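You operate a simulated robot arm through the tools that you are given. There is no shell and no other tool. Be economical: measure what you need, move in short steps, check, and stop when the job is done.

Carry out the task below with a simulated robot arm. There is one attempt and no reset: what you move stays moved.

## Task
Set speed and pitch as the job card says and step the track once.
Fine: press reset, start once, then press the stop button.

The check looks at the end state, three seconds after you hand in, the way a careful person would. Anything else that was tipped, shoved, dropped, spilled or broken makes it a failure.

## Robot
A 6-joint arm with a two-finger parallel gripper, fixed in place. Base frame: the origin is at the foot of the arm, x ahead of it, y to its left, z up. Readings come in mm, degrees, newtons and seconds.
With the tool pointing down near the work surface it reaches from about 220 to 620 mm from the base axis. Its first joint turns from -66.0 to 66.0 degrees. Payload 2.7 kg.
The TCP is the grasp point between the finger pads, 23 mm short of the fingertips. In the tool frame z runs along the fingers and y along their closing line. Largest opening 94 mm; finger width 38, thickness 10; the body of the gripper, 54 by 96 mm, starts 39 mm behind the TCP.
Orientation is told as [roll, pitch, yaw] about the base's x, y, z axes, in that order, counted from this pose: with the fingers straight down and closing along the base's y, the tool's x points along the base's -x, its y along +y and its z along -z.

## Interface
- The arm moves only by the tool send_rows. Its arguments are lists of equal length, an entry for each row: "turn": the turn, a rotation vector about the base's x, y, z in degrees, a list of three; "offset": the shift along the base's x, y, z in mm, a list of three; "grip": the gripper command, from -1 (shut) to 1 (fully open), values between in proportion. In form: {"turn": [[ax, ay, az], ...], "offset": [[x, y, z], ...], "grip": [grip, ...]}. A call has 1 to 20 rows; each row shifts and turns the commanded pose from where the row before left it. Rows are played at 5 a second. More than 50 mm and 8.6 degrees between two rows, or a gripper value outside its range, and nothing of the call is played. A pose out of reach is approached as far as the arm can. The call stops where the force on the tool passes 90 N (or 10 N more than at its start, if that is more) or the arm is blocked; 0.2 s more then pass. The fingers move at their own pace (about 45 mm/s each) and stop on an object; they squeeze with about 41 N. The grip force told is the motor's: it shows also when the fingers shut on nothing. Time passes only in rows, and 0.2 s behind the last, so rows that do not move let the fingers close. The reply holds the time, the measured pose of the TCP, the force on the tool along the base axes, the opening and the grip force, in the units named above and with some noise, with the torque about the TCP (base axes, N m) and any sound that the robot's microphone picked up.
- Cameras (640 x 400 px; columns grow to the right, rows downward): "scene" is fixed at [80.3, -428.5, 1429.2]; the picture's right is [0.76, -0.65, 0.00], its down [-0.21, -0.25, -0.94] and it looks along [0.61, 0.72, -0.33] (base axes); focal length 313 px, centre (320, 200). "wrist" rides on the gripper at [87, 16, -74] in the tool frame; the picture's right is [-0.18, 0.98, 0.00], its down [-0.58, -0.11, -0.81] and it looks along [-0.79, -0.15, 0.59] (tool axes); focal length 243 px, centre (320, 200). There is no depth. A picture from a camera that has moved, and an enlarged one, comes with that camera's place and axes in the base frame and with its lens.
- capture(camera): a new picture of that camera. It takes no simulated time.
- zoom(camera, box): a new picture of the part [left, top, right, bottom] of that camera's present view, enlarged. It takes no simulated time.
- job_done(): hands the job in; it is judged then, once.

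Work in short steps. Places have to be worked out from the pictures, the camera data and where the tool is seen: move nearer, look again, correct. Check each grasp and each placing, and mend what went wrong. You have 120 turns and 68 pictures in all, those below and enlarged ones among them. Open the gripper and draw the arm clear of the work before you hand the job in, unless the task says otherwise; then end with one line.

The tools are called after "Request:" as name(argument=value, ...) on one line, values as JSON. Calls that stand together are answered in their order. send_rows: Moves the arm, as the interface text tells. Its arguments: {"type":"object","properties":{"turn":{"type":"array","items":{"type":"array","items":{"type":"number"}}},"offset":{"type":"array","items":{"type":"array","items":{"type":"number"}}},"grip":{"type":"array","items":{"type":"number"}}},"required":["turn","offset","grip"]} The other tools are called the same way: capture (camera) takes a picture; zoom (camera, box) takes an enlarged picture of a part of a camera's view; job_done () hands the job in.

At the start:

```text
time: 0.0
tool_pos: [329.4, -0.1, 1345.6]
ee_rot: [-0.2, -0.1, 0.0]
contact_force: [0.7, 0.3, -0.4]
torque: [0.03, 0.0, 0.02]
width: 94.0
finger_force: 0.0
```

scene: 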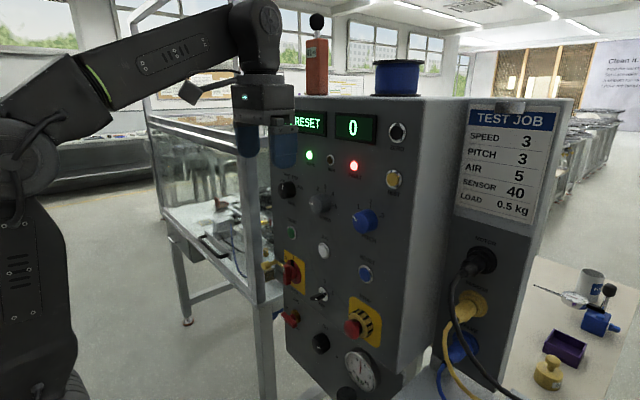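
wrist: 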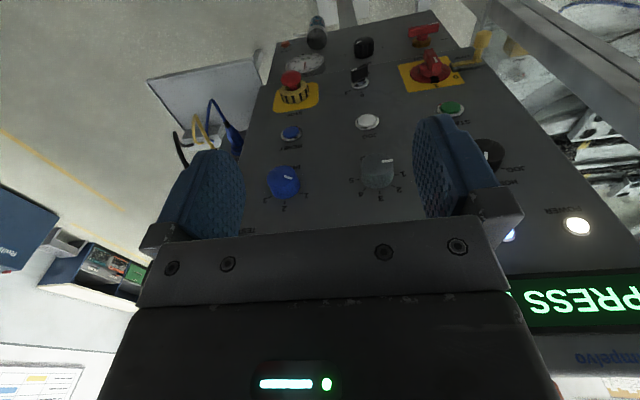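

The panel stands ahead of the arm, with a job card on its side. I'll zoom in on the panel and read the card and labels.

Request:
zoom(camera="scene", box=[260, 90, 430, 250])

Request:
zoom(camera="scene", box=[260, 230, 430, 400])

Request:
zoom(camera="wrist", box=[230, 0, 550, 250])

```text
2.50 times, centred on (345, 170) of scene
camera zoom: at [80.3, -428.5, 1429.2], right [0.76, -0.65, 0.0], down [-0.21, -0.25, -0.94], along [0.61, 0.72, -0.33], focal length 782 px, centre (258, 275)
```

zoom: 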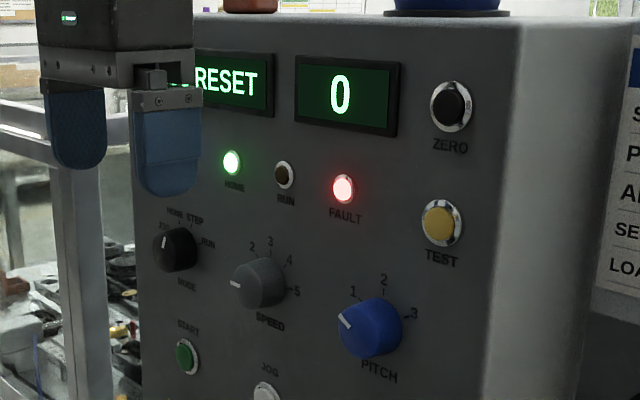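

```text
2.35 times, centred on (345, 315) of scene
camera zoom: at [80.3, -428.5, 1429.2], right [0.76, -0.65, 0.0], down [-0.21, -0.25, -0.94], along [0.61, 0.72, -0.33], focal length 736 px, centre (261, -71)
```

zoom: 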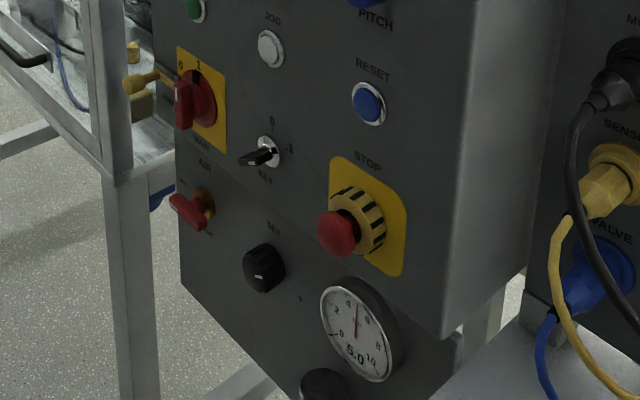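

```text
1.60 times, centred on (390, 125) of wrist
camera zoom: at [241.1, 14.5, 1420.1], right [0.18, 0.98, 0.0], down [0.58, -0.11, 0.81], along [0.79, -0.15, -0.59], focal length 388 px, centre (208, 320)
```

zoom: 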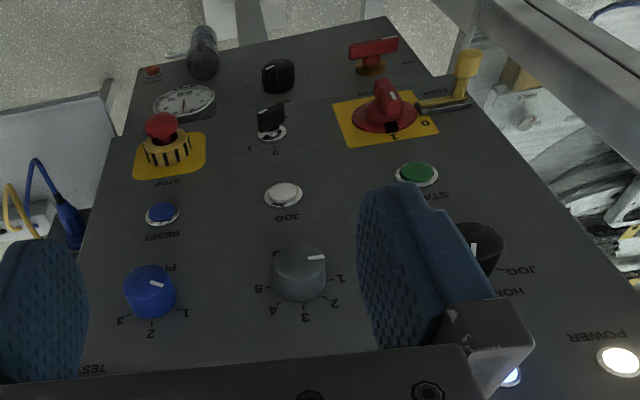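

The panel face is vertical at about x≈490. By triangulation:

| Control | y | z |
|---|---|---|
| PITCH knob | -81 | 1206 |
| SPEED knob | 44 | 1206 |
| MODE knob | 169 | 1206 |
| START | 169 | 1090 |
| JOG | 44 | 1090 |
| RESET | -81 | 1090 |
| STOP | -81 | 972 |

I'll turn the tool to point along +x, keeping well back from the panel.

Request:
send_rows(turn=[[0, -8.5, 0], [0, -8.5, 0], [0, -8.5, 0], [0, -8.5, 0], [0, -8.5, 0], [0, -8.5, 0], [0, -8.5, 0], [0, -8.5, 0], [0, -8.5, 0], [0, -8.5, 0], [0, -5, 0]], offset=[[0, 0, -5], [0, 0, -5], [0, 0, -5], [0, 0, -5], [0, 0, -5], [0, 0, -5], [0, 0, -5], [0, 0, -5], [0, 0, -5], [0, 0, -5], [0, 0, -5]], grip=[1, 1, 1, 1, 1, 1, 1, 1, 1, 1, 1])

Request:
capture(camera="wrist")

Request:
capture(camera="scene")

```text
time: 2.4
tool_pos: [320.1, 2.9, 1297.6]
ee_rot: [-0.4, -78.2, -0.4]
contact_force: [-0.1, 0.6, 0.1]
torque: [-0.01, 0.03, -0.01]
width: 94.2
finger_force: 0.0
out of reach, approached as far as the arm can: row 10, 11
```

```text
62 pictures are left
camera wrist: at [228.0, 19.3, 1228.9], right [0.05, 0.98, 0.18], down [-0.67, -0.1, 0.74], along [0.74, -0.16, 0.65], focal length 243 px, centre (320, 200)
```

wrist: 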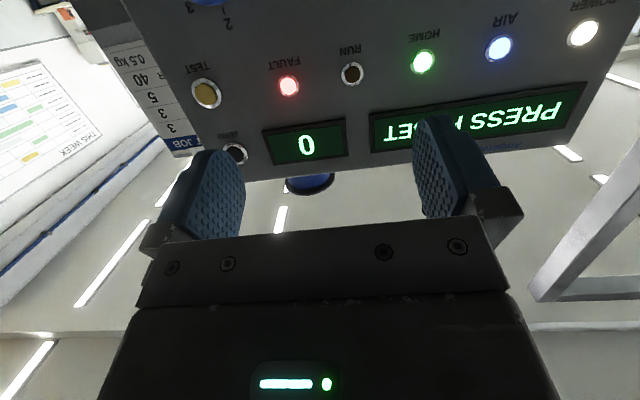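

```text
61 pictures are left
```

scene: 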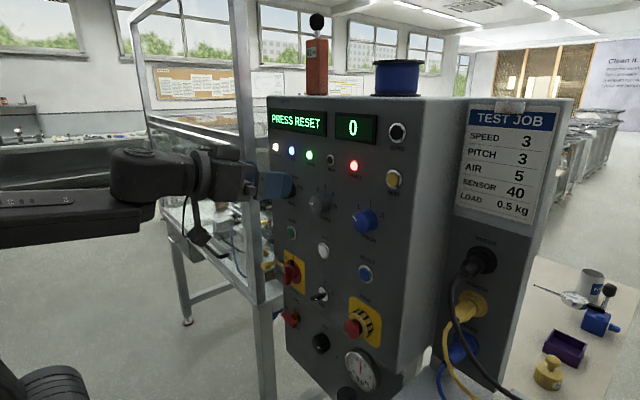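

The last rows were out of reach because the tool was too close to the base. I'll move forward and down towards the SPEED knob's height, then re-check the orientation.

Request:
send_rows(turn=[[0, 0, 0], [0, 0, 0], [0, 0, 0], [0, 0, 0]], offset=[[15, 10, -23], [15, 10, -23], [15, 10, -23], [15, 10, -20]], grip=[1, 1, 1, 1])

Request:
capture(camera="wrist")

```text
time: 3.4
tool_pos: [327.5, 32.2, 1258.3]
ee_rot: [-2.5, -77.5, 0.0]
contact_force: [-0.2, -0.4, -0.5]
torque: [-0.04, -0.02, -0.04]
width: 93.8
finger_force: 0.1
out of reach, approached as far as the arm can: row 1, 2, 3, 4
```

```text
60 pictures are left
camera wrist: at [235.3, 49.6, 1189.4], right [0.08, 0.98, 0.17], down [-0.66, -0.07, 0.74], along [0.74, -0.17, 0.65], focal length 243 px, centre (320, 200)
```

wrist: 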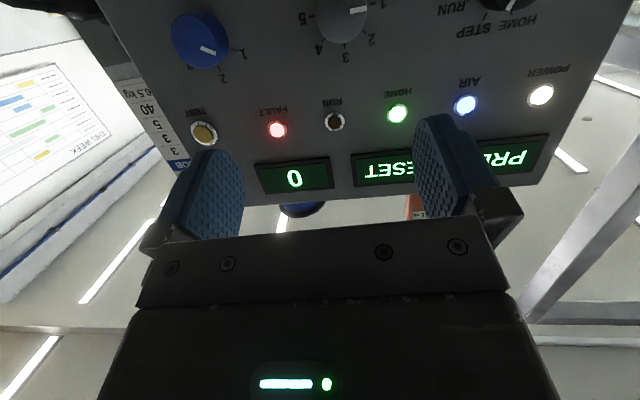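

It's still reach-limited, so I'll keep going forward and down.

Request:
send_rows(turn=[[0, 0, 0], [0, 0, 0], [0, 0, 0]], offset=[[15, 0, -10], [15, 0, 0], [0, 0, 0]], grip=[1, 1, 1])

```text
time: 4.2
tool_pos: [359.2, 50.2, 1241.4]
ee_rot: [-0.5, -78.1, -0.3]
contact_force: [0.3, -0.4, -0.6]
torque: [0.0, -0.03, -0.02]
width: 94.1
finger_force: 0.1
out of reach, approached as far as the arm can: row 1
```

Now within reach at (359, 50, 1241) with pitch -78. I'll advance a little and finish the turn.

Request:
send_rows(turn=[[0, 0, 0], [0, -6, 0], [0, -6, 0], [0, 0, 0]], offset=[[15, -2, -10], [15, -2, -10], [5, -2, -15], [0, 0, 0]], grip=[1, 1, 1, 1])

Request:
capture(camera="wrist")

Request:
zoom(camera="scene", box=[200, 120, 420, 260])

```text
time: 5.2
tool_pos: [390.4, 79.3, 1202.5]
ee_rot: [121.7, -89.9, -122.7]
contact_force: [0.3, 0.2, 0.5]
torque: [0.02, -0.02, -0.01]
width: 94.0
finger_force: 0.0
out of reach, approached as far as the arm can: row 1, 2, 3
```

```text
59 pictures are left
camera wrist: at [315.2, 95.7, 1116.6], right [0.02, 0.98, 0.19], down [-0.81, -0.1, 0.58], along [0.59, -0.16, 0.79], focal length 243 px, centre (320, 200)
```

wrist: 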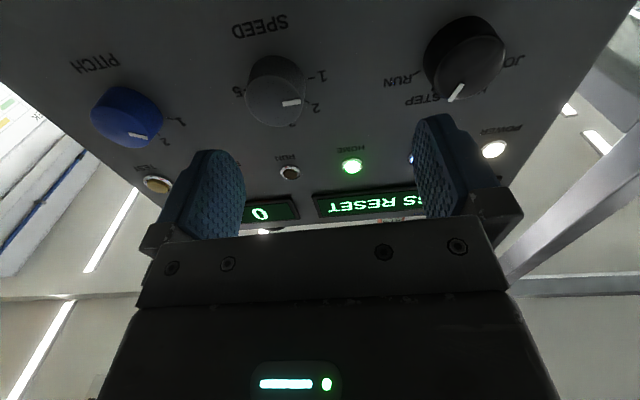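

```text
2.86 times, centred on (310, 190) of scene
camera zoom: at [80.3, -428.5, 1429.2], right [0.76, -0.65, 0.0], down [-0.21, -0.25, -0.94], along [0.61, 0.72, -0.33], focal length 894 px, centre (349, 229)
```

zoom: 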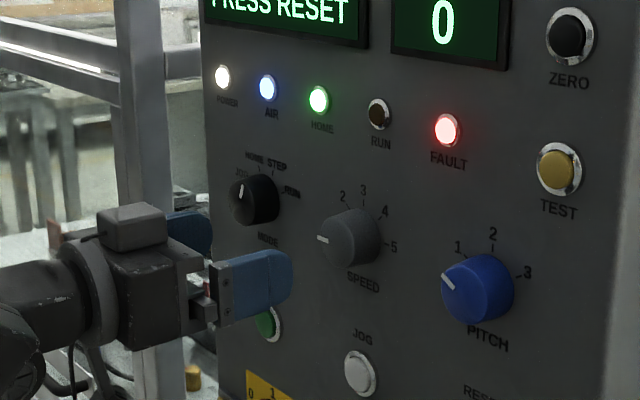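

Orientation is now right, with the tool along +x at y=79. I'll check the mode pointer and the knob ticks in detail.

Request:
zoom(camera="wrist", box=[360, 0, 540, 115])

Request:
zoom(camera="scene", box=[270, 165, 350, 215])

Request:
zoom(camera="scene", box=[340, 190, 400, 245])

```text
3.48 times, centred on (450, 58) of wrist
camera zoom: at [315.2, 95.7, 1116.6], right [0.02, 0.98, 0.19], down [-0.81, -0.1, 0.58], along [0.59, -0.16, 0.79], focal length 844 px, centre (-132, 696)
```

zoom: 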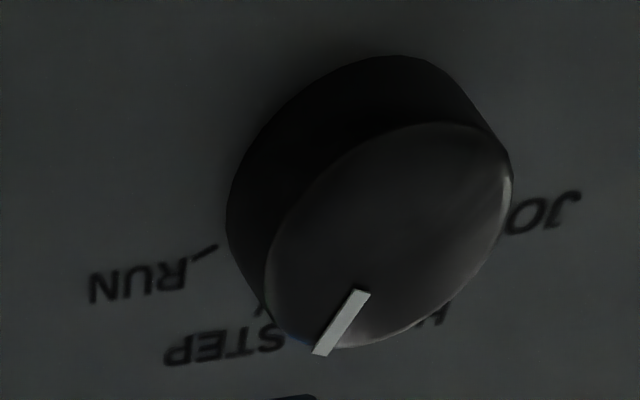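

```text
8.00 times, centred on (310, 190) of scene
camera zoom: at [80.3, -428.5, 1429.2], right [0.76, -0.65, 0.0], down [-0.21, -0.25, -0.94], along [0.61, 0.72, -0.33], focal length 2503 px, centre (400, 280)
```

zoom: 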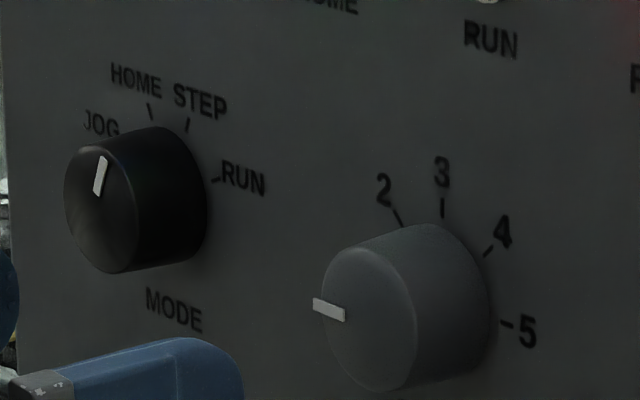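

```text
7.27 times, centred on (370, 218) of scene
camera zoom: at [80.3, -428.5, 1429.2], right [0.76, -0.65, 0.0], down [-0.21, -0.25, -0.94], along [0.61, 0.72, -0.33], focal length 2276 px, centre (-44, 73)
```

zoom: 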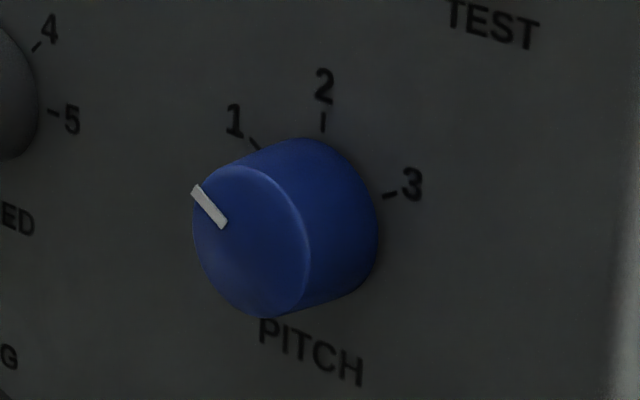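

The mode pointer is tilted right of vertical, so it's already on STEP. The SPEED knob's face is at (470, 44.5, 1204), about 40 mm in diameter. It's on 1, so 3 needs about +80° about x. I'll centre in front of it and pre-roll by -40°.

Request:
send_rows(turn=[[-8, 0, 0], [-8, 0, 0], [-8, 0, 0], [-8, 0, 0], [-8, 0, 0], [0, 0, 0]], offset=[[0, -7, 0], [0, -7, 0], [0, -7, 0], [0, -7, 0], [0, -7, 1], [0, 0, 0]], grip=[1, 1, 1, 1, 1, 1])

Request:
capture(camera="wrist")

Request:
capture(camera="scene")

```text
time: 6.6
tool_pos: [384.0, 78.5, 1212.3]
ee_rot: [-90.7, -49.8, 89.7]
contact_force: [0.6, 0.5, 1.0]
torque: [0.02, 0.0, 0.03]
width: 94.1
finger_force: 0.0
out of reach, approached as far as the arm can: row 1, 2, 3, 4, 5
```

```text
54 pictures are left
camera wrist: at [308.5, 34.6, 1135.2], right [0.02, 0.87, -0.49], down [-0.81, 0.3, 0.51], along [0.59, 0.39, 0.71], focal length 243 px, centre (320, 200)
```

wrist: 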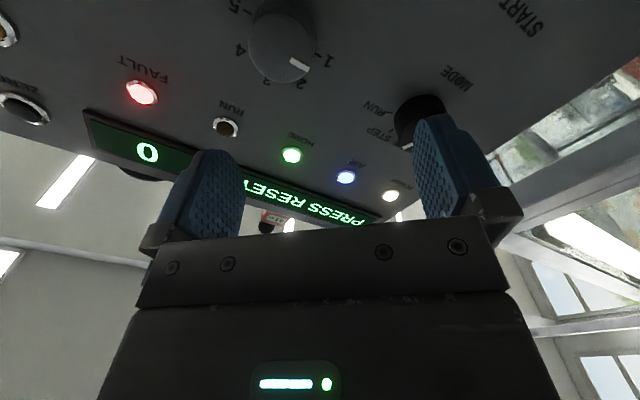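

```text
53 pictures are left
```

scene: 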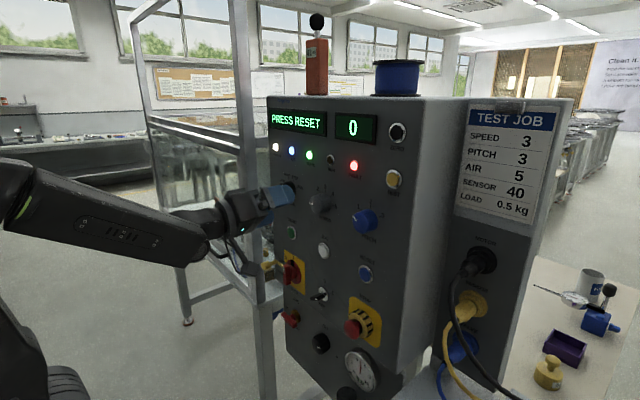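

The inner reach limit, about 392 mm radius with a horizontal tool, is blocking the sideways move. I'll go forward to x≈415 (tips at 438, knob face at 470) and then move sideways.

Request:
send_rows(turn=[[0, 0, 0], [0, 0, 0], [0, 0, 0], [0, 0, 0], [0, 0, 0], [0, 0, 0]], offset=[[15, 0, 0], [16, 0, -4], [0, -12, -4], [0, -12, 0], [0, -10, 0], [0, 0, 0]], grip=[1, 1, 1, 1, 1, 1])

```text
time: 8.0
tool_pos: [410.5, 81.5, 1213.9]
ee_rot: [-90.8, -50.0, 89.7]
contact_force: [0.0, 0.2, -0.1]
torque: [0.01, 0.01, -0.04]
width: 94.2
finger_force: 0.1
out of reach, approached as far as the arm can: row 1, 2, 3, 4, 5
```

Sideways motion is stuck near y=81 although orientation holds. This looks like a wrist limit or singularity, so I'll look at the arm's posture.

Request:
capture(camera="scene")

```text
52 pictures are left
```

scene: 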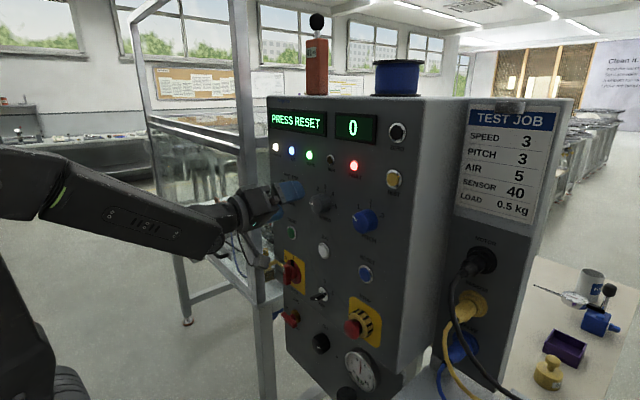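

The forearm is nearly in line with the tool, so this is a wrist singularity. I'll drop to z≈1100, where the wrist bends more, and try moving sideways there.

Request:
send_rows(turn=[[0, 0, 0], [0, 0, 0], [0, 0, 0], [0, 0, 0], [0, 0, 0], [0, 0, 0], [0, 0, 0], [0, 0, 0], [0, 0, 0]], offset=[[0, 0, -20], [0, 0, -20], [0, 0, -20], [0, 0, -20], [0, 0, -20], [0, -10, 0], [0, -10, 0], [0, -10, 0], [0, 0, 0]], grip=[1, 1, 1, 1, 1, 1, 1, 1, 1])

```text
time: 10.0
tool_pos: [403.3, 99.0, 1120.9]
ee_rot: [-90.7, -50.1, 89.7]
contact_force: [-0.2, -0.5, 0.2]
torque: [0.0, 0.01, -0.02]
width: 94.0
finger_force: 0.2
out of reach, approached as far as the arm can: row 1, 2, 3, 4, 6, 7, 8
```

The lower I go, the further out y is forced, so the wrist appears to have flipped into a branch near a joint limit. I'll unwind it: raise, remove the roll, and pitch back down to about -65 so the wrist bends naturally.

Request:
send_rows(turn=[[8, 0, 0], [8, 0, 0], [8, 0, 0], [8, 0, 0], [8, 0, 0], [0, 8, 0], [0, 8, 0], [0, 8, 0], [0, 0, 0], [0, 0, 0], [0, 0, 0]], offset=[[0, 0, 25], [0, 0, 25], [0, 0, 25], [0, 0, 25], [0, 0, 20], [0, 0, 10], [0, 0, 0], [0, 0, 0], [0, -20, 0], [0, -20, 0], [0, 0, 0]], grip=[1, 1, 1, 1, 1, 1, 1, 1, 1, 1, 1])

Request:
capture(camera="scene")

```text
time: 12.4
tool_pos: [403.6, 59.0, 1249.7]
ee_rot: [-0.7, -66.1, 0.0]
contact_force: [-0.2, -0.4, 0.8]
torque: [0.04, 0.01, 0.0]
width: 94.0
finger_force: 0.0
```

```text
51 pictures are left
```

scene: 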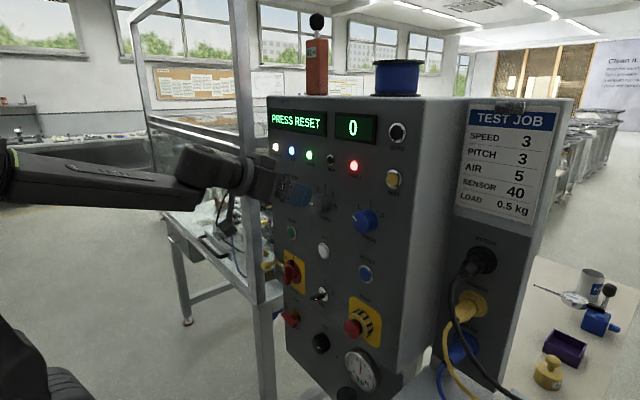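

Unwound without any reach errors. I'll go in front of the SPEED knob at x≈432 and raise the pitch gradually there, where the forearm lies lower.

Request:
send_rows(turn=[[0, 0, 0], [0, 0, 0], [0, -6, 0], [0, -6, 0], [0, -6, 0], [0, 0, 0]], offset=[[14, -14, -5], [14, 0, -5], [0, 0, -8], [0, 0, -8], [0, 0, -8], [0, 0, 0]], grip=[1, 1, 1, 1, 1, 1])

```text
time: 13.8
tool_pos: [434.3, 51.1, 1239.1]
ee_rot: [-1.4, -80.4, -0.7]
contact_force: [0.9, 0.0, -0.4]
torque: [-0.01, 0.01, 0.01]
width: 94.0
finger_force: 0.0
out of reach, approached as far as the arm can: row 3, 4
```

Pitch is -80 at (434, 51, 1239). I'll try nudging y to 44.5 and z to 1206 at this pitch.

Request:
send_rows(turn=[[0, 0, 0], [0, 0, 0], [0, 0, 0], [0, 0, 0]], offset=[[0, -6, -8], [0, 0, -12], [0, 0, -12], [0, 0, 0]], grip=[1, 1, 1, 1])

```text
time: 14.8
tool_pos: [432.0, 57.4, 1209.3]
ee_rot: [-1.5, -80.3, -0.9]
contact_force: [0.0, -0.8, 0.0]
torque: [-0.01, 0.01, -0.01]
width: 93.9
finger_force: 0.1
out of reach, approached as far as the arm can: row 1, 3
```

My model is that wrist joint 4 hits a limit when the tool bends nearly straight up relative to the forearm. Yawing the tool a few degrees right adds side bend and should allow y=44.5. I'll yaw -7° and raise the pitch to about -87.

Request:
send_rows(turn=[[0, 0, -7], [0, -6, 0], [0, 0, 0], [0, 0, 0], [0, 0, 0]], offset=[[0, 0, 0], [0, 0, 0], [0, -6, -2], [0, -6, -2], [0, 0, 0]], grip=[1, 1, 1, 1, 1])

Request:
capture(camera="wrist")

Request:
zoom(camera="scene", box=[220, 130, 400, 245])

```text
time: 16.0
tool_pos: [433.2, 45.9, 1204.5]
ee_rot: [11.4, -86.1, -20.4]
contact_force: [0.5, -0.3, 0.6]
torque: [-0.02, -0.01, 0.03]
width: 93.8
finger_force: 0.1
```

```text
50 pictures are left
camera wrist: at [356.6, 73.7, 1124.7], right [0.16, 0.97, 0.2], down [-0.78, 0.0, 0.63], along [0.61, -0.26, 0.75], focal length 243 px, centre (320, 200)
```

wrist: 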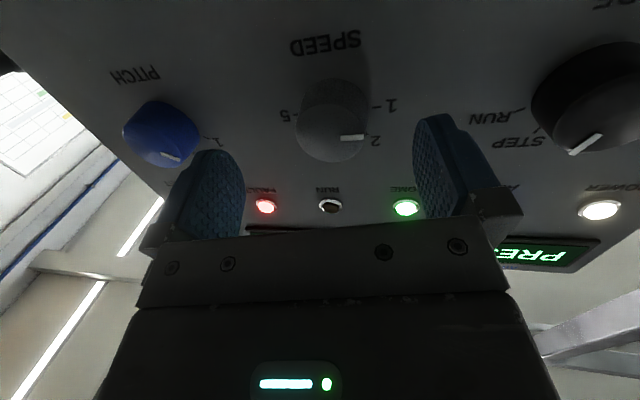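

```text
3.48 times, centred on (310, 188) of scene
camera zoom: at [80.3, -428.5, 1429.2], right [0.76, -0.65, 0.0], down [-0.21, -0.25, -0.94], along [0.61, 0.72, -0.33], focal length 1088 px, centre (355, 244)
```

zoom: 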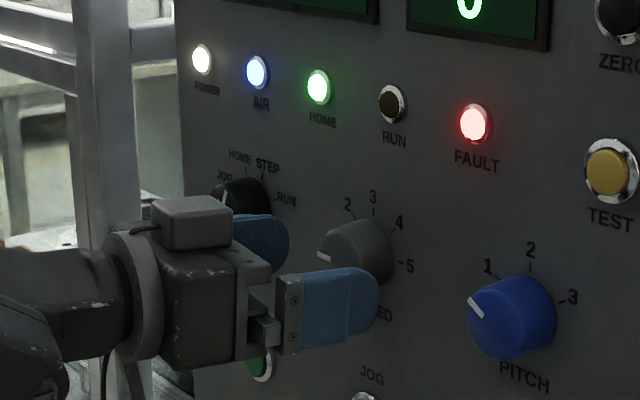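

Now aligned at (433, 46, 1204.5) with no reach complaint. I'll pre-roll -40° about the tool axis.

Request:
send_rows(turn=[[-7.9, 0.97, 0.55], [-7.9, 0.97, 0.55], [-7.9, 0.97, 0.55], [-7.9, 0.97, 0.55], [-7.9, 0.97, 0.55], [0, 0, 0]], offset=[[0, 0, 0], [0, 0, 0], [0, 0, 0], [0, 0, 0], [0, -1, 0], [0, 0, 0]], grip=[1, 1, 1, 1, 1, 1])

Request:
capture(camera="wrist")

```text
time: 17.4
tool_pos: [433.7, 45.3, 1206.1]
ee_rot: [-86.0, -50.7, 78.6]
contact_force: [0.2, -0.3, 0.4]
torque: [0.02, -0.01, 0.0]
width: 93.9
finger_force: 0.0
```

```text
48 pictures are left
camera wrist: at [349.9, 13.2, 1132.2], right [0.11, 0.87, -0.48], down [-0.73, 0.39, 0.55], along [0.67, 0.29, 0.68], focal length 243 px, centre (320, 200)
```

wrist: 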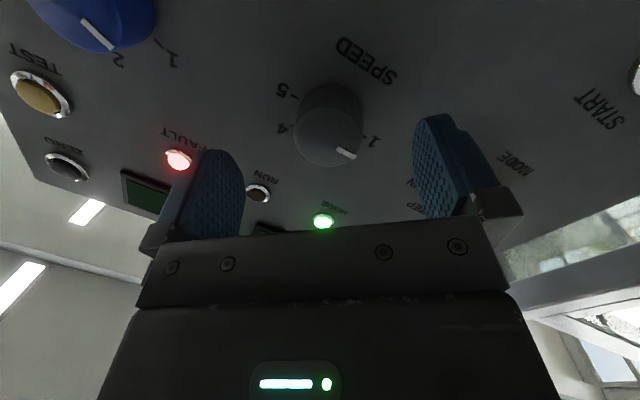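

The knob is centred between the fingers. I'll advance 30 mm and close on it.

Request:
send_rows(turn=[[0, 0, 0], [0, 0, 0], [0, 0, 0], [0, 0, 0]], offset=[[10, 0, 0], [10, 0, -1], [9, 0, 0], [0, 0, 0]], grip=[1, 1, 1, 1])

Request:
capture(camera="wrist")

Request:
zoom(camera="scene", box=[240, 150, 370, 240])

```text
time: 18.4
tool_pos: [463.2, 45.1, 1204.6]
ee_rot: [-85.9, -50.8, 78.5]
contact_force: [0.6, 0.1, 0.5]
torque: [0.02, 0.0, -0.01]
width: 94.2
finger_force: 0.0
```

```text
47 pictures are left
camera wrist: at [379.4, 13.0, 1131.1], right [0.11, 0.87, -0.48], down [-0.73, 0.39, 0.55], along [0.67, 0.29, 0.68], focal length 243 px, centre (320, 200)
```

wrist: 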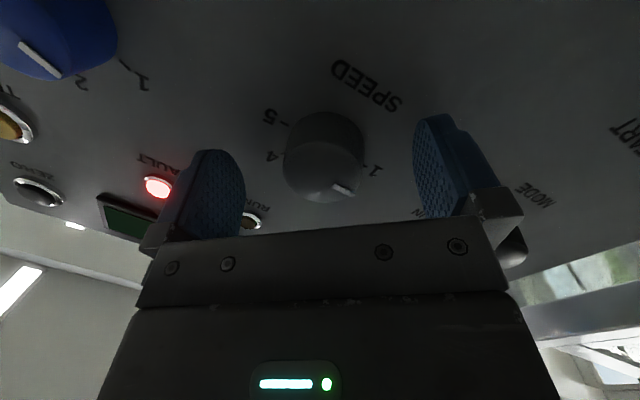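

```text
4.44 times, centred on (305, 195) of scene
camera zoom: at [80.3, -428.5, 1429.2], right [0.76, -0.65, 0.0], down [-0.21, -0.25, -0.94], along [0.61, 0.72, -0.33], focal length 1391 px, centre (387, 222)
```

zoom: 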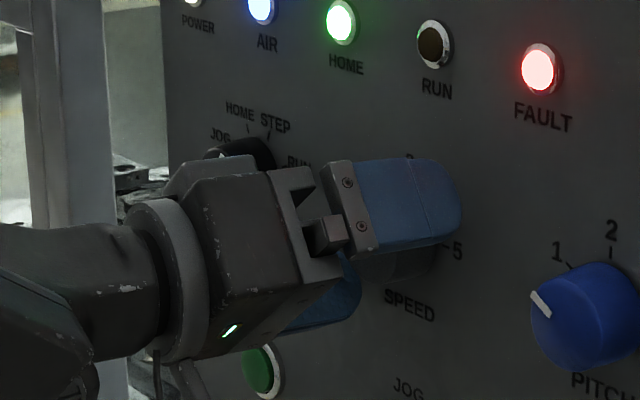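

The fingers straddle the knob, with tips about 8 mm short of the panel. Closing.

Request:
send_rows(turn=[[0, 0, 0], [0, 0, 0], [0, 0, 0], [0, 0, 0], [0, 0, 0]], offset=[[0, 0, 0], [0, 0, 0], [0, 0, 0], [0, 0, 0], [0, 0, 0]], grip=[-1, -1, -1, -1, -1])

```text
time: 19.6
tool_pos: [463.5, 45.8, 1203.8]
ee_rot: [-85.8, -50.7, 78.6]
contact_force: [3.8, 6.6, -2.9]
torque: [0.06, 0.31, 0.99]
width: 42.3
finger_force: 44.6
```

Gripped at 42.3 mm. I'll turn clockwise 40° first, about the tool axis, and check.

Request:
send_rows(turn=[[7.9, -0.97, -0.55], [7.9, -0.97, -0.55], [7.9, -0.97, -0.55], [7.9, -0.97, -0.55], [7.9, -0.97, -0.55], [0, 0, 0]], offset=[[0, 0, 0], [0, 0, 0], [0, 0, 0], [0, 0, 0], [0, 0, 0], [0, 0, 0]], grip=[-1, -1, -1, -1, -1, -1])

Request:
capture(camera="wrist")

```text
time: 21.0
tool_pos: [462.1, 47.9, 1203.0]
ee_rot: [9.9, -86.0, -18.5]
contact_force: [-8.2, 23.4, -10.2]
torque: [0.01, 0.68, 1.2]
width: 43.5
finger_force: 45.0
```

```text
45 pictures are left
camera wrist: at [384.9, 75.1, 1122.9], right [0.16, 0.97, 0.2], down [-0.77, 0.0, 0.63], along [0.61, -0.25, 0.75], focal length 243 px, centre (320, 200)
```

wrist: 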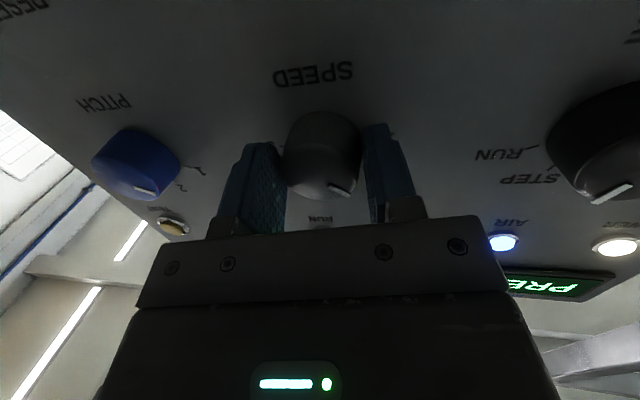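

The pointer turned with the gripper, now near 2. A sideways force of +23 N suggests the command should shift slightly +y, so I'll relax that and turn 40° more.

Request:
send_rows(turn=[[7.9, -0.97, -0.55], [7.9, -0.97, -0.55], [7.9, -0.97, -0.55], [7.9, -0.97, -0.55], [7.9, -0.97, -0.55], [0, 0, 0]], offset=[[0, 1, 0], [0, 1, 0], [0, 0, 0], [0, 0, 0], [0, 0, 0], [0, 0, 0]], grip=[-1, -1, -1, -1, -1, -1])

Request:
zoom(camera="wrist", box=[200, 50, 440, 220])

```text
time: 21.8
tool_pos: [462.5, 48.7, 1206.2]
ee_rot: [72.8, -67.1, -86.1]
contact_force: [14.9, -19.1, -4.8]
torque: [0.0, -0.53, 0.59]
width: 44.6
finger_force: 45.1
out of reach, approached as far as the arm can: row 2, 3
stopped in row 3: the force on the tool passed its limit at 104 N (the readings are from after the stop); the commanded pose is now the measured one
```

```text
2.35 times, centred on (320, 135) of wrist
camera zoom: at [389.9, 110.8, 1141.9], right [0.23, 0.81, 0.53], down [-0.79, -0.16, 0.59], along [0.56, -0.56, 0.61], focal length 571 px, centre (320, 353)
```

zoom: 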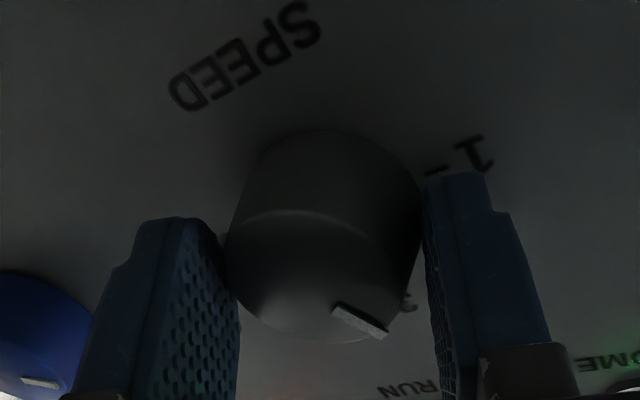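

A roll limit shows up at about +20°, so I'll ratchet. I'll open the fingers, look at the pointer, then roll back and regrip.

Request:
send_rows(turn=[[0, 0, 0], [0, 0, 0], [0, 0, 0], [0, 0, 0]], offset=[[0, 0, 0], [0, 0, 0], [0, 0, 0], [0, 0, 0]], grip=[1, 1, 1, 1])

Request:
capture(camera="wrist")

```text
time: 22.8
tool_pos: [459.7, 50.9, 1207.2]
ee_rot: [72.7, -67.1, -85.5]
contact_force: [-16.5, -13.8, -6.3]
torque: [0.27, -0.4, 0.19]
width: 85.9
finger_force: 0.1
```

```text
43 pictures are left
camera wrist: at [387.8, 112.2, 1141.9], right [0.23, 0.81, 0.53], down [-0.79, -0.16, 0.59], along [0.56, -0.56, 0.61], focal length 243 px, centre (320, 200)
```

wrist: 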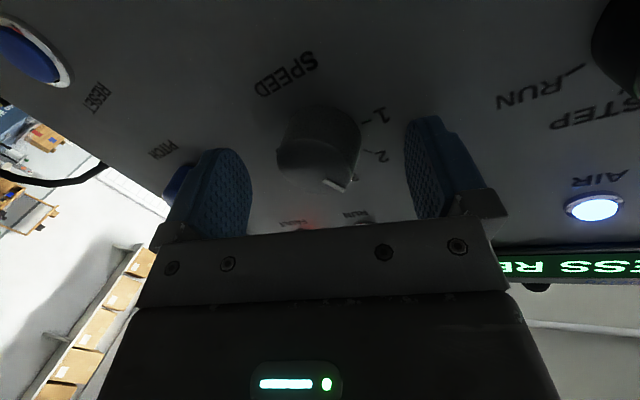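

There's some residual contact and the tool is tilted. I'll back off 32 mm, roll back by -57° to roughly -40°, and look.

Request:
send_rows(turn=[[0, 0, 0], [0, 0, 0], [0, 0, 0], [-7.9, 0.97, 0.55], [-7.9, 0.97, 0.55], [-7.9, 0.97, 0.55], [0, 0, 0]], offset=[[-10, 0, 0], [-10, 0, 0], [-10, 0, 0], [0, -1, 0], [0, -2, 0], [0, -2, 0], [0, 0, 0]], grip=[1, 1, 1, 1, 1, 1, 1])

Request:
zoom(camera="scene", box=[270, 165, 350, 215])

Request:
capture(camera="wrist")

```text
time: 24.4
tool_pos: [431.5, 45.3, 1208.3]
ee_rot: [-26.1, -85.0, 13.9]
contact_force: [-0.2, -0.4, 0.0]
torque: [-0.01, 0.0, 0.01]
width: 94.0
finger_force: 0.2
```

```text
8.00 times, centred on (310, 190) of scene
camera zoom: at [80.3, -428.5, 1429.2], right [0.76, -0.65, 0.0], down [-0.21, -0.25, -0.94], along [0.61, 0.72, -0.33], focal length 2503 px, centre (400, 280)
```

zoom: 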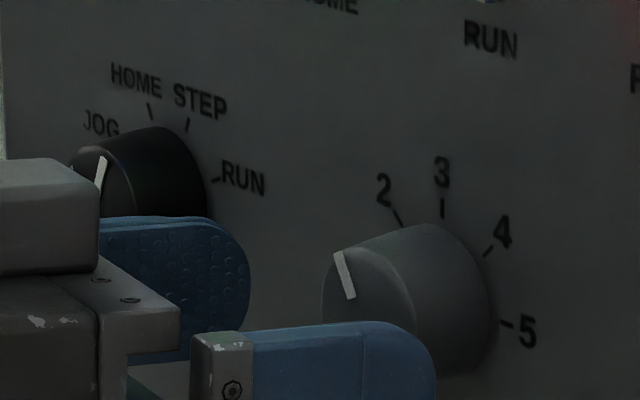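

```text
41 pictures are left
camera wrist: at [353.7, 74.9, 1126.7], right [0.22, 0.96, 0.15], down [-0.76, 0.08, 0.65], along [0.61, -0.25, 0.75], focal length 243 px, centre (320, 200)
```

wrist: 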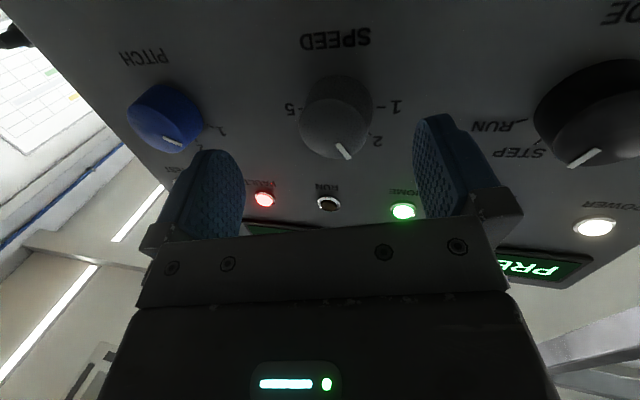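

The knob has no hard detent: the pointer sits at about -22°, roughly 58° turned, so about +22° remains. The tool has slid to 12° of yaw tilt. I'll correct +5° yaw, pre-roll -30°, and re-approach.

Request:
send_rows(turn=[[0, 0, 4], [-7.9, 1.1, 0.6], [-7.9, 1.1, 0.6], [-7.9, 1.1, 0.6], [-7.9, 1.1, 0.6], [0, 0, 0], [0, 0, 0], [0, 0, 0], [0, 0, 0]], offset=[[0, 0, 0], [0, 0, -1], [0, 1, -1], [0, 0, -1], [0, 1, 0], [10, 0, 0], [10, 0, 0], [10, 0, 0], [0, 0, 0]], grip=[1, 1, 1, 1, 1, 1, 1, 1, 1])

Request:
capture(camera="wrist")

```text
time: 26.4
tool_pos: [460.6, 48.9, 1205.6]
ee_rot: [-82.4, -55.7, 75.4]
contact_force: [0.5, 0.8, 0.5]
torque: [-0.01, 0.0, 0.0]
width: 94.1
finger_force: 0.1
```

```text
40 pictures are left
camera wrist: at [375.3, 24.5, 1130.2], right [0.1, 0.91, -0.4], down [-0.72, 0.34, 0.6], along [0.68, 0.22, 0.69], focal length 243 px, centre (320, 200)
```

wrist: 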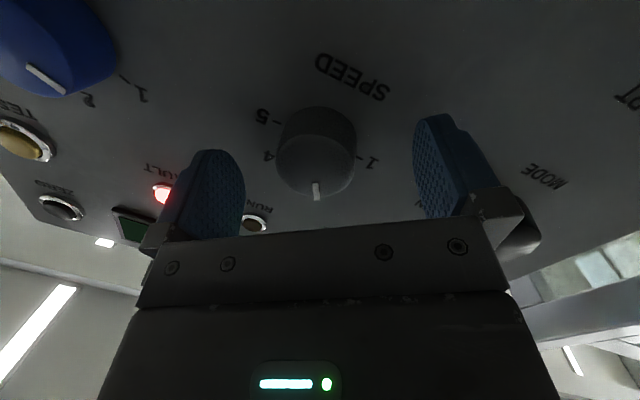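

The knob is slightly left of centre, so I'll shift y by -2, close, turn +22° and look.

Request:
send_rows(turn=[[0, 0, 0], [0, 0, 0], [0, 0, 0], [0, 0, 0], [0, 0, 0], [0, 0, 0], [7.3, -0.8, -0.5], [7.3, -0.8, -0.5], [7.3, -0.8, -0.5], [0, 0, 0], [0, 0, 0]], offset=[[2, -2, 0], [0, 0, 0], [0, 0, 0], [0, 0, 0], [0, 0, 0], [0, 0, 0], [0, 0, 0], [0, 0, 0], [0, 0, 0], [0, 0, 0], [0, 0, 0]], grip=[-1, -1, -1, -1, -1, -1, -1, -1, -1, -1, -1])

Request:
zoom(camera="wrist", box=[240, 60, 420, 220])

Request:
zoom(camera="scene", box=[270, 165, 350, 215])

```text
time: 28.8
tool_pos: [463.4, 45.3, 1204.8]
ee_rot: [-67.4, -77.1, 60.0]
contact_force: [-0.8, -0.6, 9.5]
torque: [-0.04, 0.29, 0.91]
width: 42.8
finger_force: 44.8
```

```text
2.50 times, centred on (330, 140) of wrist
camera zoom: at [380.7, 54.8, 1124.3], right [0.14, 0.99, -0.02], down [-0.74, 0.12, 0.66], along [0.66, -0.07, 0.75], focal length 606 px, centre (295, 350)
```

zoom: 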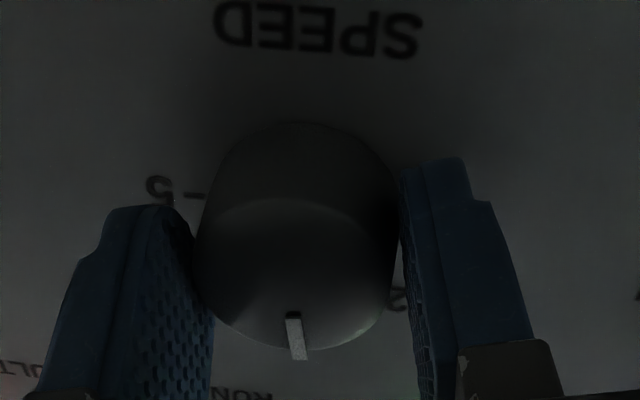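

```text
8.00 times, centred on (310, 190) of scene
camera zoom: at [80.2, -428.5, 1429.2], right [0.76, -0.65, 0.0], down [-0.21, -0.25, -0.94], along [0.61, 0.72, -0.33], focal length 2503 px, centre (400, 280)
```

zoom: 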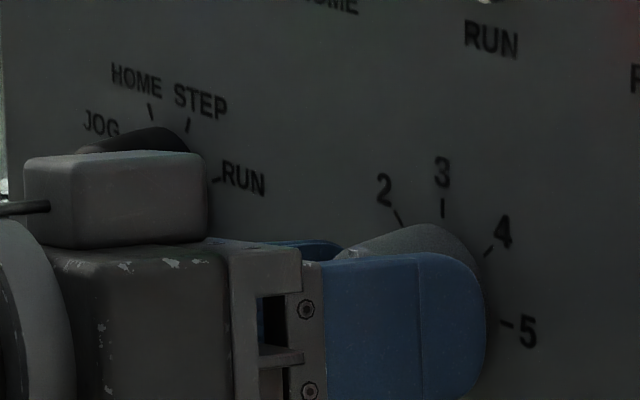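

The pointer is about 7° short of vertical. I'll turn 7° more, release, and check from the scene camera.

Request:
send_rows(turn=[[4, -0.45, -0.3], [3.5, -0.4, -0.2], [0, 0, 0], [0, 0, 0], [0, 0, 0], [0, 0, 0], [0, 0, 0], [0, 0, 0], [0, 0, 0]], offset=[[0, 0, 0], [0, 0, 0], [0, 0, 0], [0, 0, 0], [0, 0, 0], [0, 0, 0], [-12, 0, 0], [-12, 0, 0], [-10, 0, 0]], grip=[-1, -1, -1, 1, 1, 1, 1, 1, 1])

Request:
zoom(camera="wrist", box=[240, 30, 420, 190])

Request:
zoom(camera="scene", box=[270, 165, 350, 215])

```text
time: 30.8
tool_pos: [427.2, 47.2, 1203.8]
ee_rot: [-40.0, -83.1, 32.5]
contact_force: [0.2, 0.2, -0.4]
torque: [0.01, 0.01, -0.03]
width: 94.2
finger_force: 0.0
```

```text
2.50 times, centred on (330, 110) of wrist
camera zoom: at [346.6, 66.0, 1123.5], right [0.14, 0.98, 0.11], down [-0.75, 0.04, 0.66], along [0.64, -0.18, 0.74], focal length 606 px, centre (295, 425)
```

zoom: 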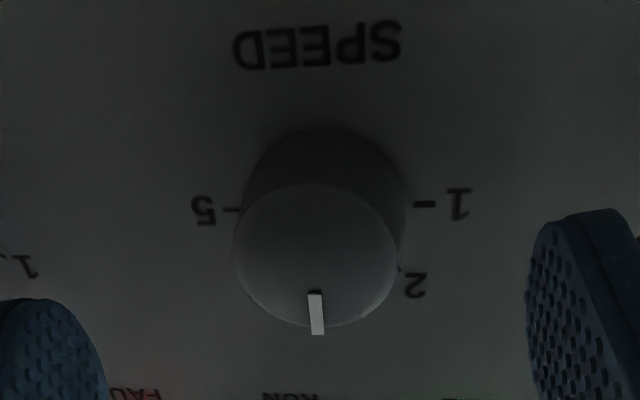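

```text
8.00 times, centred on (310, 190) of scene
camera zoom: at [80.3, -428.5, 1429.2], right [0.76, -0.65, 0.0], down [-0.21, -0.25, -0.94], along [0.61, 0.72, -0.33], focal length 2503 px, centre (400, 280)
```

zoom: 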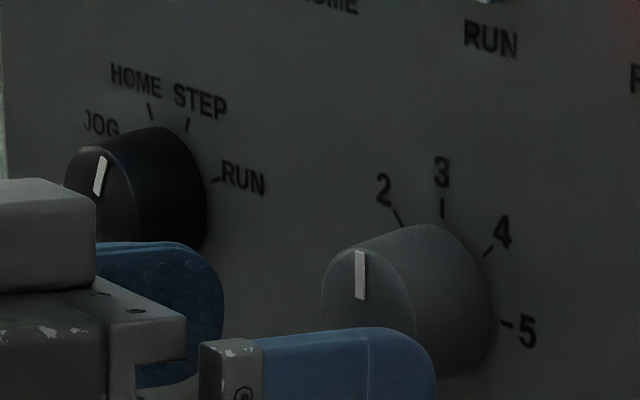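

SPEED is on 3 within about 2° and MODE is on STEP. Next is PITCH, whose face is at about (470, -81.4, 1204). I'll back off, pitch the tool down to unwind the wrist, and move to y≈-81 with the yaw mirrored to the positive side.

Request:
send_rows(turn=[[0, 8, 0], [0, 8, 0], [0, 6, 4], [0, 0, 4], [0, 0, 0], [0, 0, 0], [0, 0, 0], [0, 0, 0], [0, 0, 0]], offset=[[-15, 0, 10], [-12, 0, 10], [0, 0, 10], [0, -10, 10], [0, -28, 0], [0, -30, 0], [0, -30, 0], [0, -30, 0], [0, 0, 0]], grip=[1, 1, 1, 1, 1, 1, 1, 1, 1])

```text
time: 32.8
tool_pos: [400.3, -81.4, 1244.6]
ee_rot: [-14.2, -62.0, 15.4]
contact_force: [-0.5, -0.1, 0.0]
torque: [-0.01, 0.01, 0.0]
width: 94.0
finger_force: 0.0
```

Now at y=-81 without problems. I'll yaw +5°, pitch up about 23°, and move to x≈432, z≈1205.

Request:
send_rows(turn=[[0, 0, 5], [6, 0, 0], [0, -8, 0], [0, -8, 0], [0, -7, 0], [0, 0, 0]], offset=[[16, 0, 0], [16, 0, 0], [0, 0, -13], [0, 0, -13], [0, 0, -13], [0, 0, 0]], grip=[1, 1, 1, 1, 1, 1])

Request:
capture(camera="wrist")

```text
time: 34.2
tool_pos: [432.0, -82.0, 1204.9]
ee_rot: [-45.6, -85.0, 52.3]
contact_force: [0.7, -0.1, 0.9]
torque: [-0.01, 0.0, 0.01]
width: 93.9
finger_force: 0.1
```

```text
35 pictures are left
camera wrist: at [351.2, -81.5, 1122.7], right [-0.11, 0.99, 0.12], down [-0.75, -0.16, 0.64], along [0.65, -0.02, 0.76], focal length 243 px, centre (320, 200)
```

wrist: 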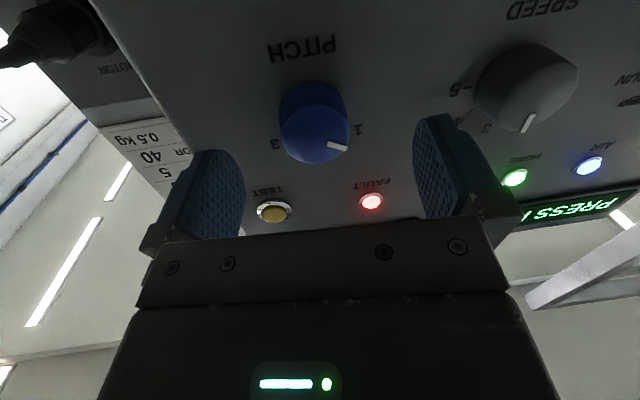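

Aligned, and yaw is about +7°. I'll pre-roll -40° about the tool axis to see how far the roll range goes on this side.

Request:
send_rows(turn=[[-7.9, -0.94, 0.56], [-7.9, -0.94, 0.56], [-7.9, -0.94, 0.56], [-7.9, -0.94, 0.56], [-7.9, -0.94, 0.56], [0, 0, 0]], offset=[[0, 0, 0], [0, 0, 0], [0, 0, 0], [0, 0, 0], [0, 0, 0], [0, 0, 0]], grip=[1, 1, 1, 1, 1, 1])

```text
time: 35.6
tool_pos: [432.9, -81.0, 1206.6]
ee_rot: [-84.9, -46.3, 93.2]
contact_force: [0.3, 0.3, 0.3]
torque: [0.01, 0.02, 0.03]
width: 93.8
finger_force: 0.0
```

No limit at -44°. I'll go 16° further, then check centring.

Request:
send_rows(turn=[[-7.9, -0.94, 0.56], [-7.9, -0.94, 0.56], [0, 0, 0]], offset=[[0, -1, -1], [0, -1, -1], [0, 0, 0]], grip=[1, 1, 1])

Request:
capture(camera="wrist")

```text
time: 36.4
tool_pos: [425.5, -96.2, 1247.2]
ee_rot: [-85.3, -30.5, 94.9]
contact_force: [0.3, -0.5, 0.6]
torque: [0.02, -0.02, 0.01]
width: 93.7
finger_force: 0.2
out of reach, approached as far as the arm can: row 1, 2
```

```text
34 pictures are left
camera wrist: at [354.4, -173.3, 1195.4], right [-0.14, 0.65, -0.75], down [-0.83, 0.34, 0.45], along [0.55, 0.68, 0.49], focal length 243 px, centre (320, 200)
```

wrist: 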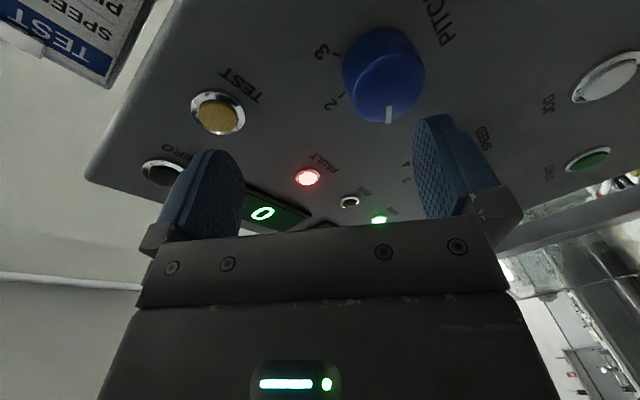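

The limit is about -46°. I'll roll back +18° and restore the position to (433, -82, 1205).

Request:
send_rows(turn=[[8, 0.94, -0.56], [8, 0.94, -0.56], [2, 0.2, -0.1], [0, 0, 0], [0, 0, 0]], offset=[[0, 4, -14], [0, 5, -14], [3, 5, -14], [4, 0, 0], [0, 0, 0]], grip=[1, 1, 1, 1, 1])

Request:
capture(camera="wrist")

```text
time: 37.6
tool_pos: [431.9, -82.2, 1205.0]
ee_rot: [-84.7, -48.6, 93.0]
contact_force: [-0.3, -0.2, -0.9]
torque: [-0.05, 0.0, 0.02]
width: 94.1
finger_force: 0.0
```

```text
33 pictures are left
camera wrist: at [358.4, -137.3, 1134.8], right [-0.14, 0.85, -0.51], down [-0.8, 0.21, 0.56], along [0.58, 0.48, 0.66], focal length 243 px, centre (320, 200)
```

wrist: 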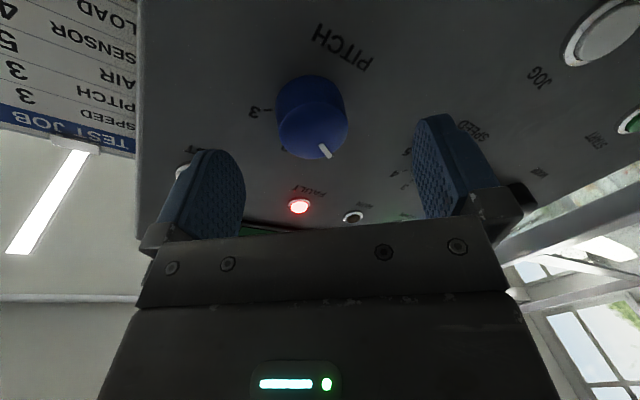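

Nearly centred. I'll advance 31 mm and close, then turn +45° in one go.

Request:
send_rows(turn=[[0, 0, 0], [0, 0, 0], [0, 0, 0], [0, 0, 0], [0, 0, 0], [0, 0, 0], [0, 0, 0], [0, 0, 0], [0, 0, 0]], offset=[[10, -1, 0], [10, 0, 0], [11, 0, 0], [0, 0, 0], [0, 0, 0], [0, 0, 0], [0, 0, 0], [0, 0, 0], [0, 0, 0]], grip=[1, 1, 1, 1, -1, -1, -1, -1, -1])

```text
time: 39.6
tool_pos: [460.9, -82.6, 1205.5]
ee_rot: [-84.7, -48.7, 93.0]
contact_force: [1.9, -2.0, 1.2]
torque: [0.05, -0.49, -0.4]
width: 43.7
finger_force: 45.2
```

Gripped at 43.7 mm. Turning +48°, then checking.

Request:
send_rows(turn=[[7.9, 0.94, -0.56], [7.9, 0.94, -0.56], [7.9, 0.94, -0.56], [7.9, 0.94, -0.56], [7.9, 0.94, -0.56], [7.9, 0.94, -0.56], [0, 0, 0]], offset=[[0, 0, 0], [0, 0, 0], [0, 0, 0], [0, 0, 0], [0, 0, 0], [0, 0, 0], [0, 0, 0]], grip=[-1, -1, -1, -1, -1, -1, -1])

```text
time: 41.2
tool_pos: [463.2, -81.5, 1204.4]
ee_rot: [61.3, -82.4, -54.8]
contact_force: [-21.9, 18.6, -5.2]
torque: [0.01, 0.25, 0.13]
width: 42.8
finger_force: 45.1
```

That went fine at moderate force. I'll continue +24°, relaxing x by 1 mm.

Request:
send_rows(turn=[[7.9, 0.94, -0.56], [7.9, 0.94, -0.56], [7.9, 0.94, -0.56], [0, 0, 0]], offset=[[0, 0, 0], [0, 0, 0], [0, 0, 0], [0, 0, 0]], grip=[-1, -1, -1, -1])

Request:
capture(camera="wrist")

```text
time: 42.2
tool_pos: [464.1, -81.7, 1205.9]
ee_rot: [83.1, -59.3, -77.4]
contact_force: [-10.3, 28.6, -1.2]
torque: [0.02, 0.32, -0.56]
width: 42.0
finger_force: 44.8
```

```text
32 pictures are left
camera wrist: at [377.8, -34.1, 1144.5], right [-0.04, 0.75, 0.66], down [-0.73, -0.47, 0.5], along [0.68, -0.46, 0.57], focal length 243 px, centre (320, 200)
```

wrist: 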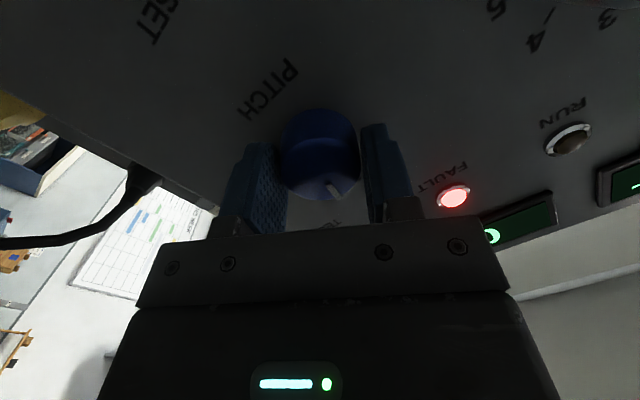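

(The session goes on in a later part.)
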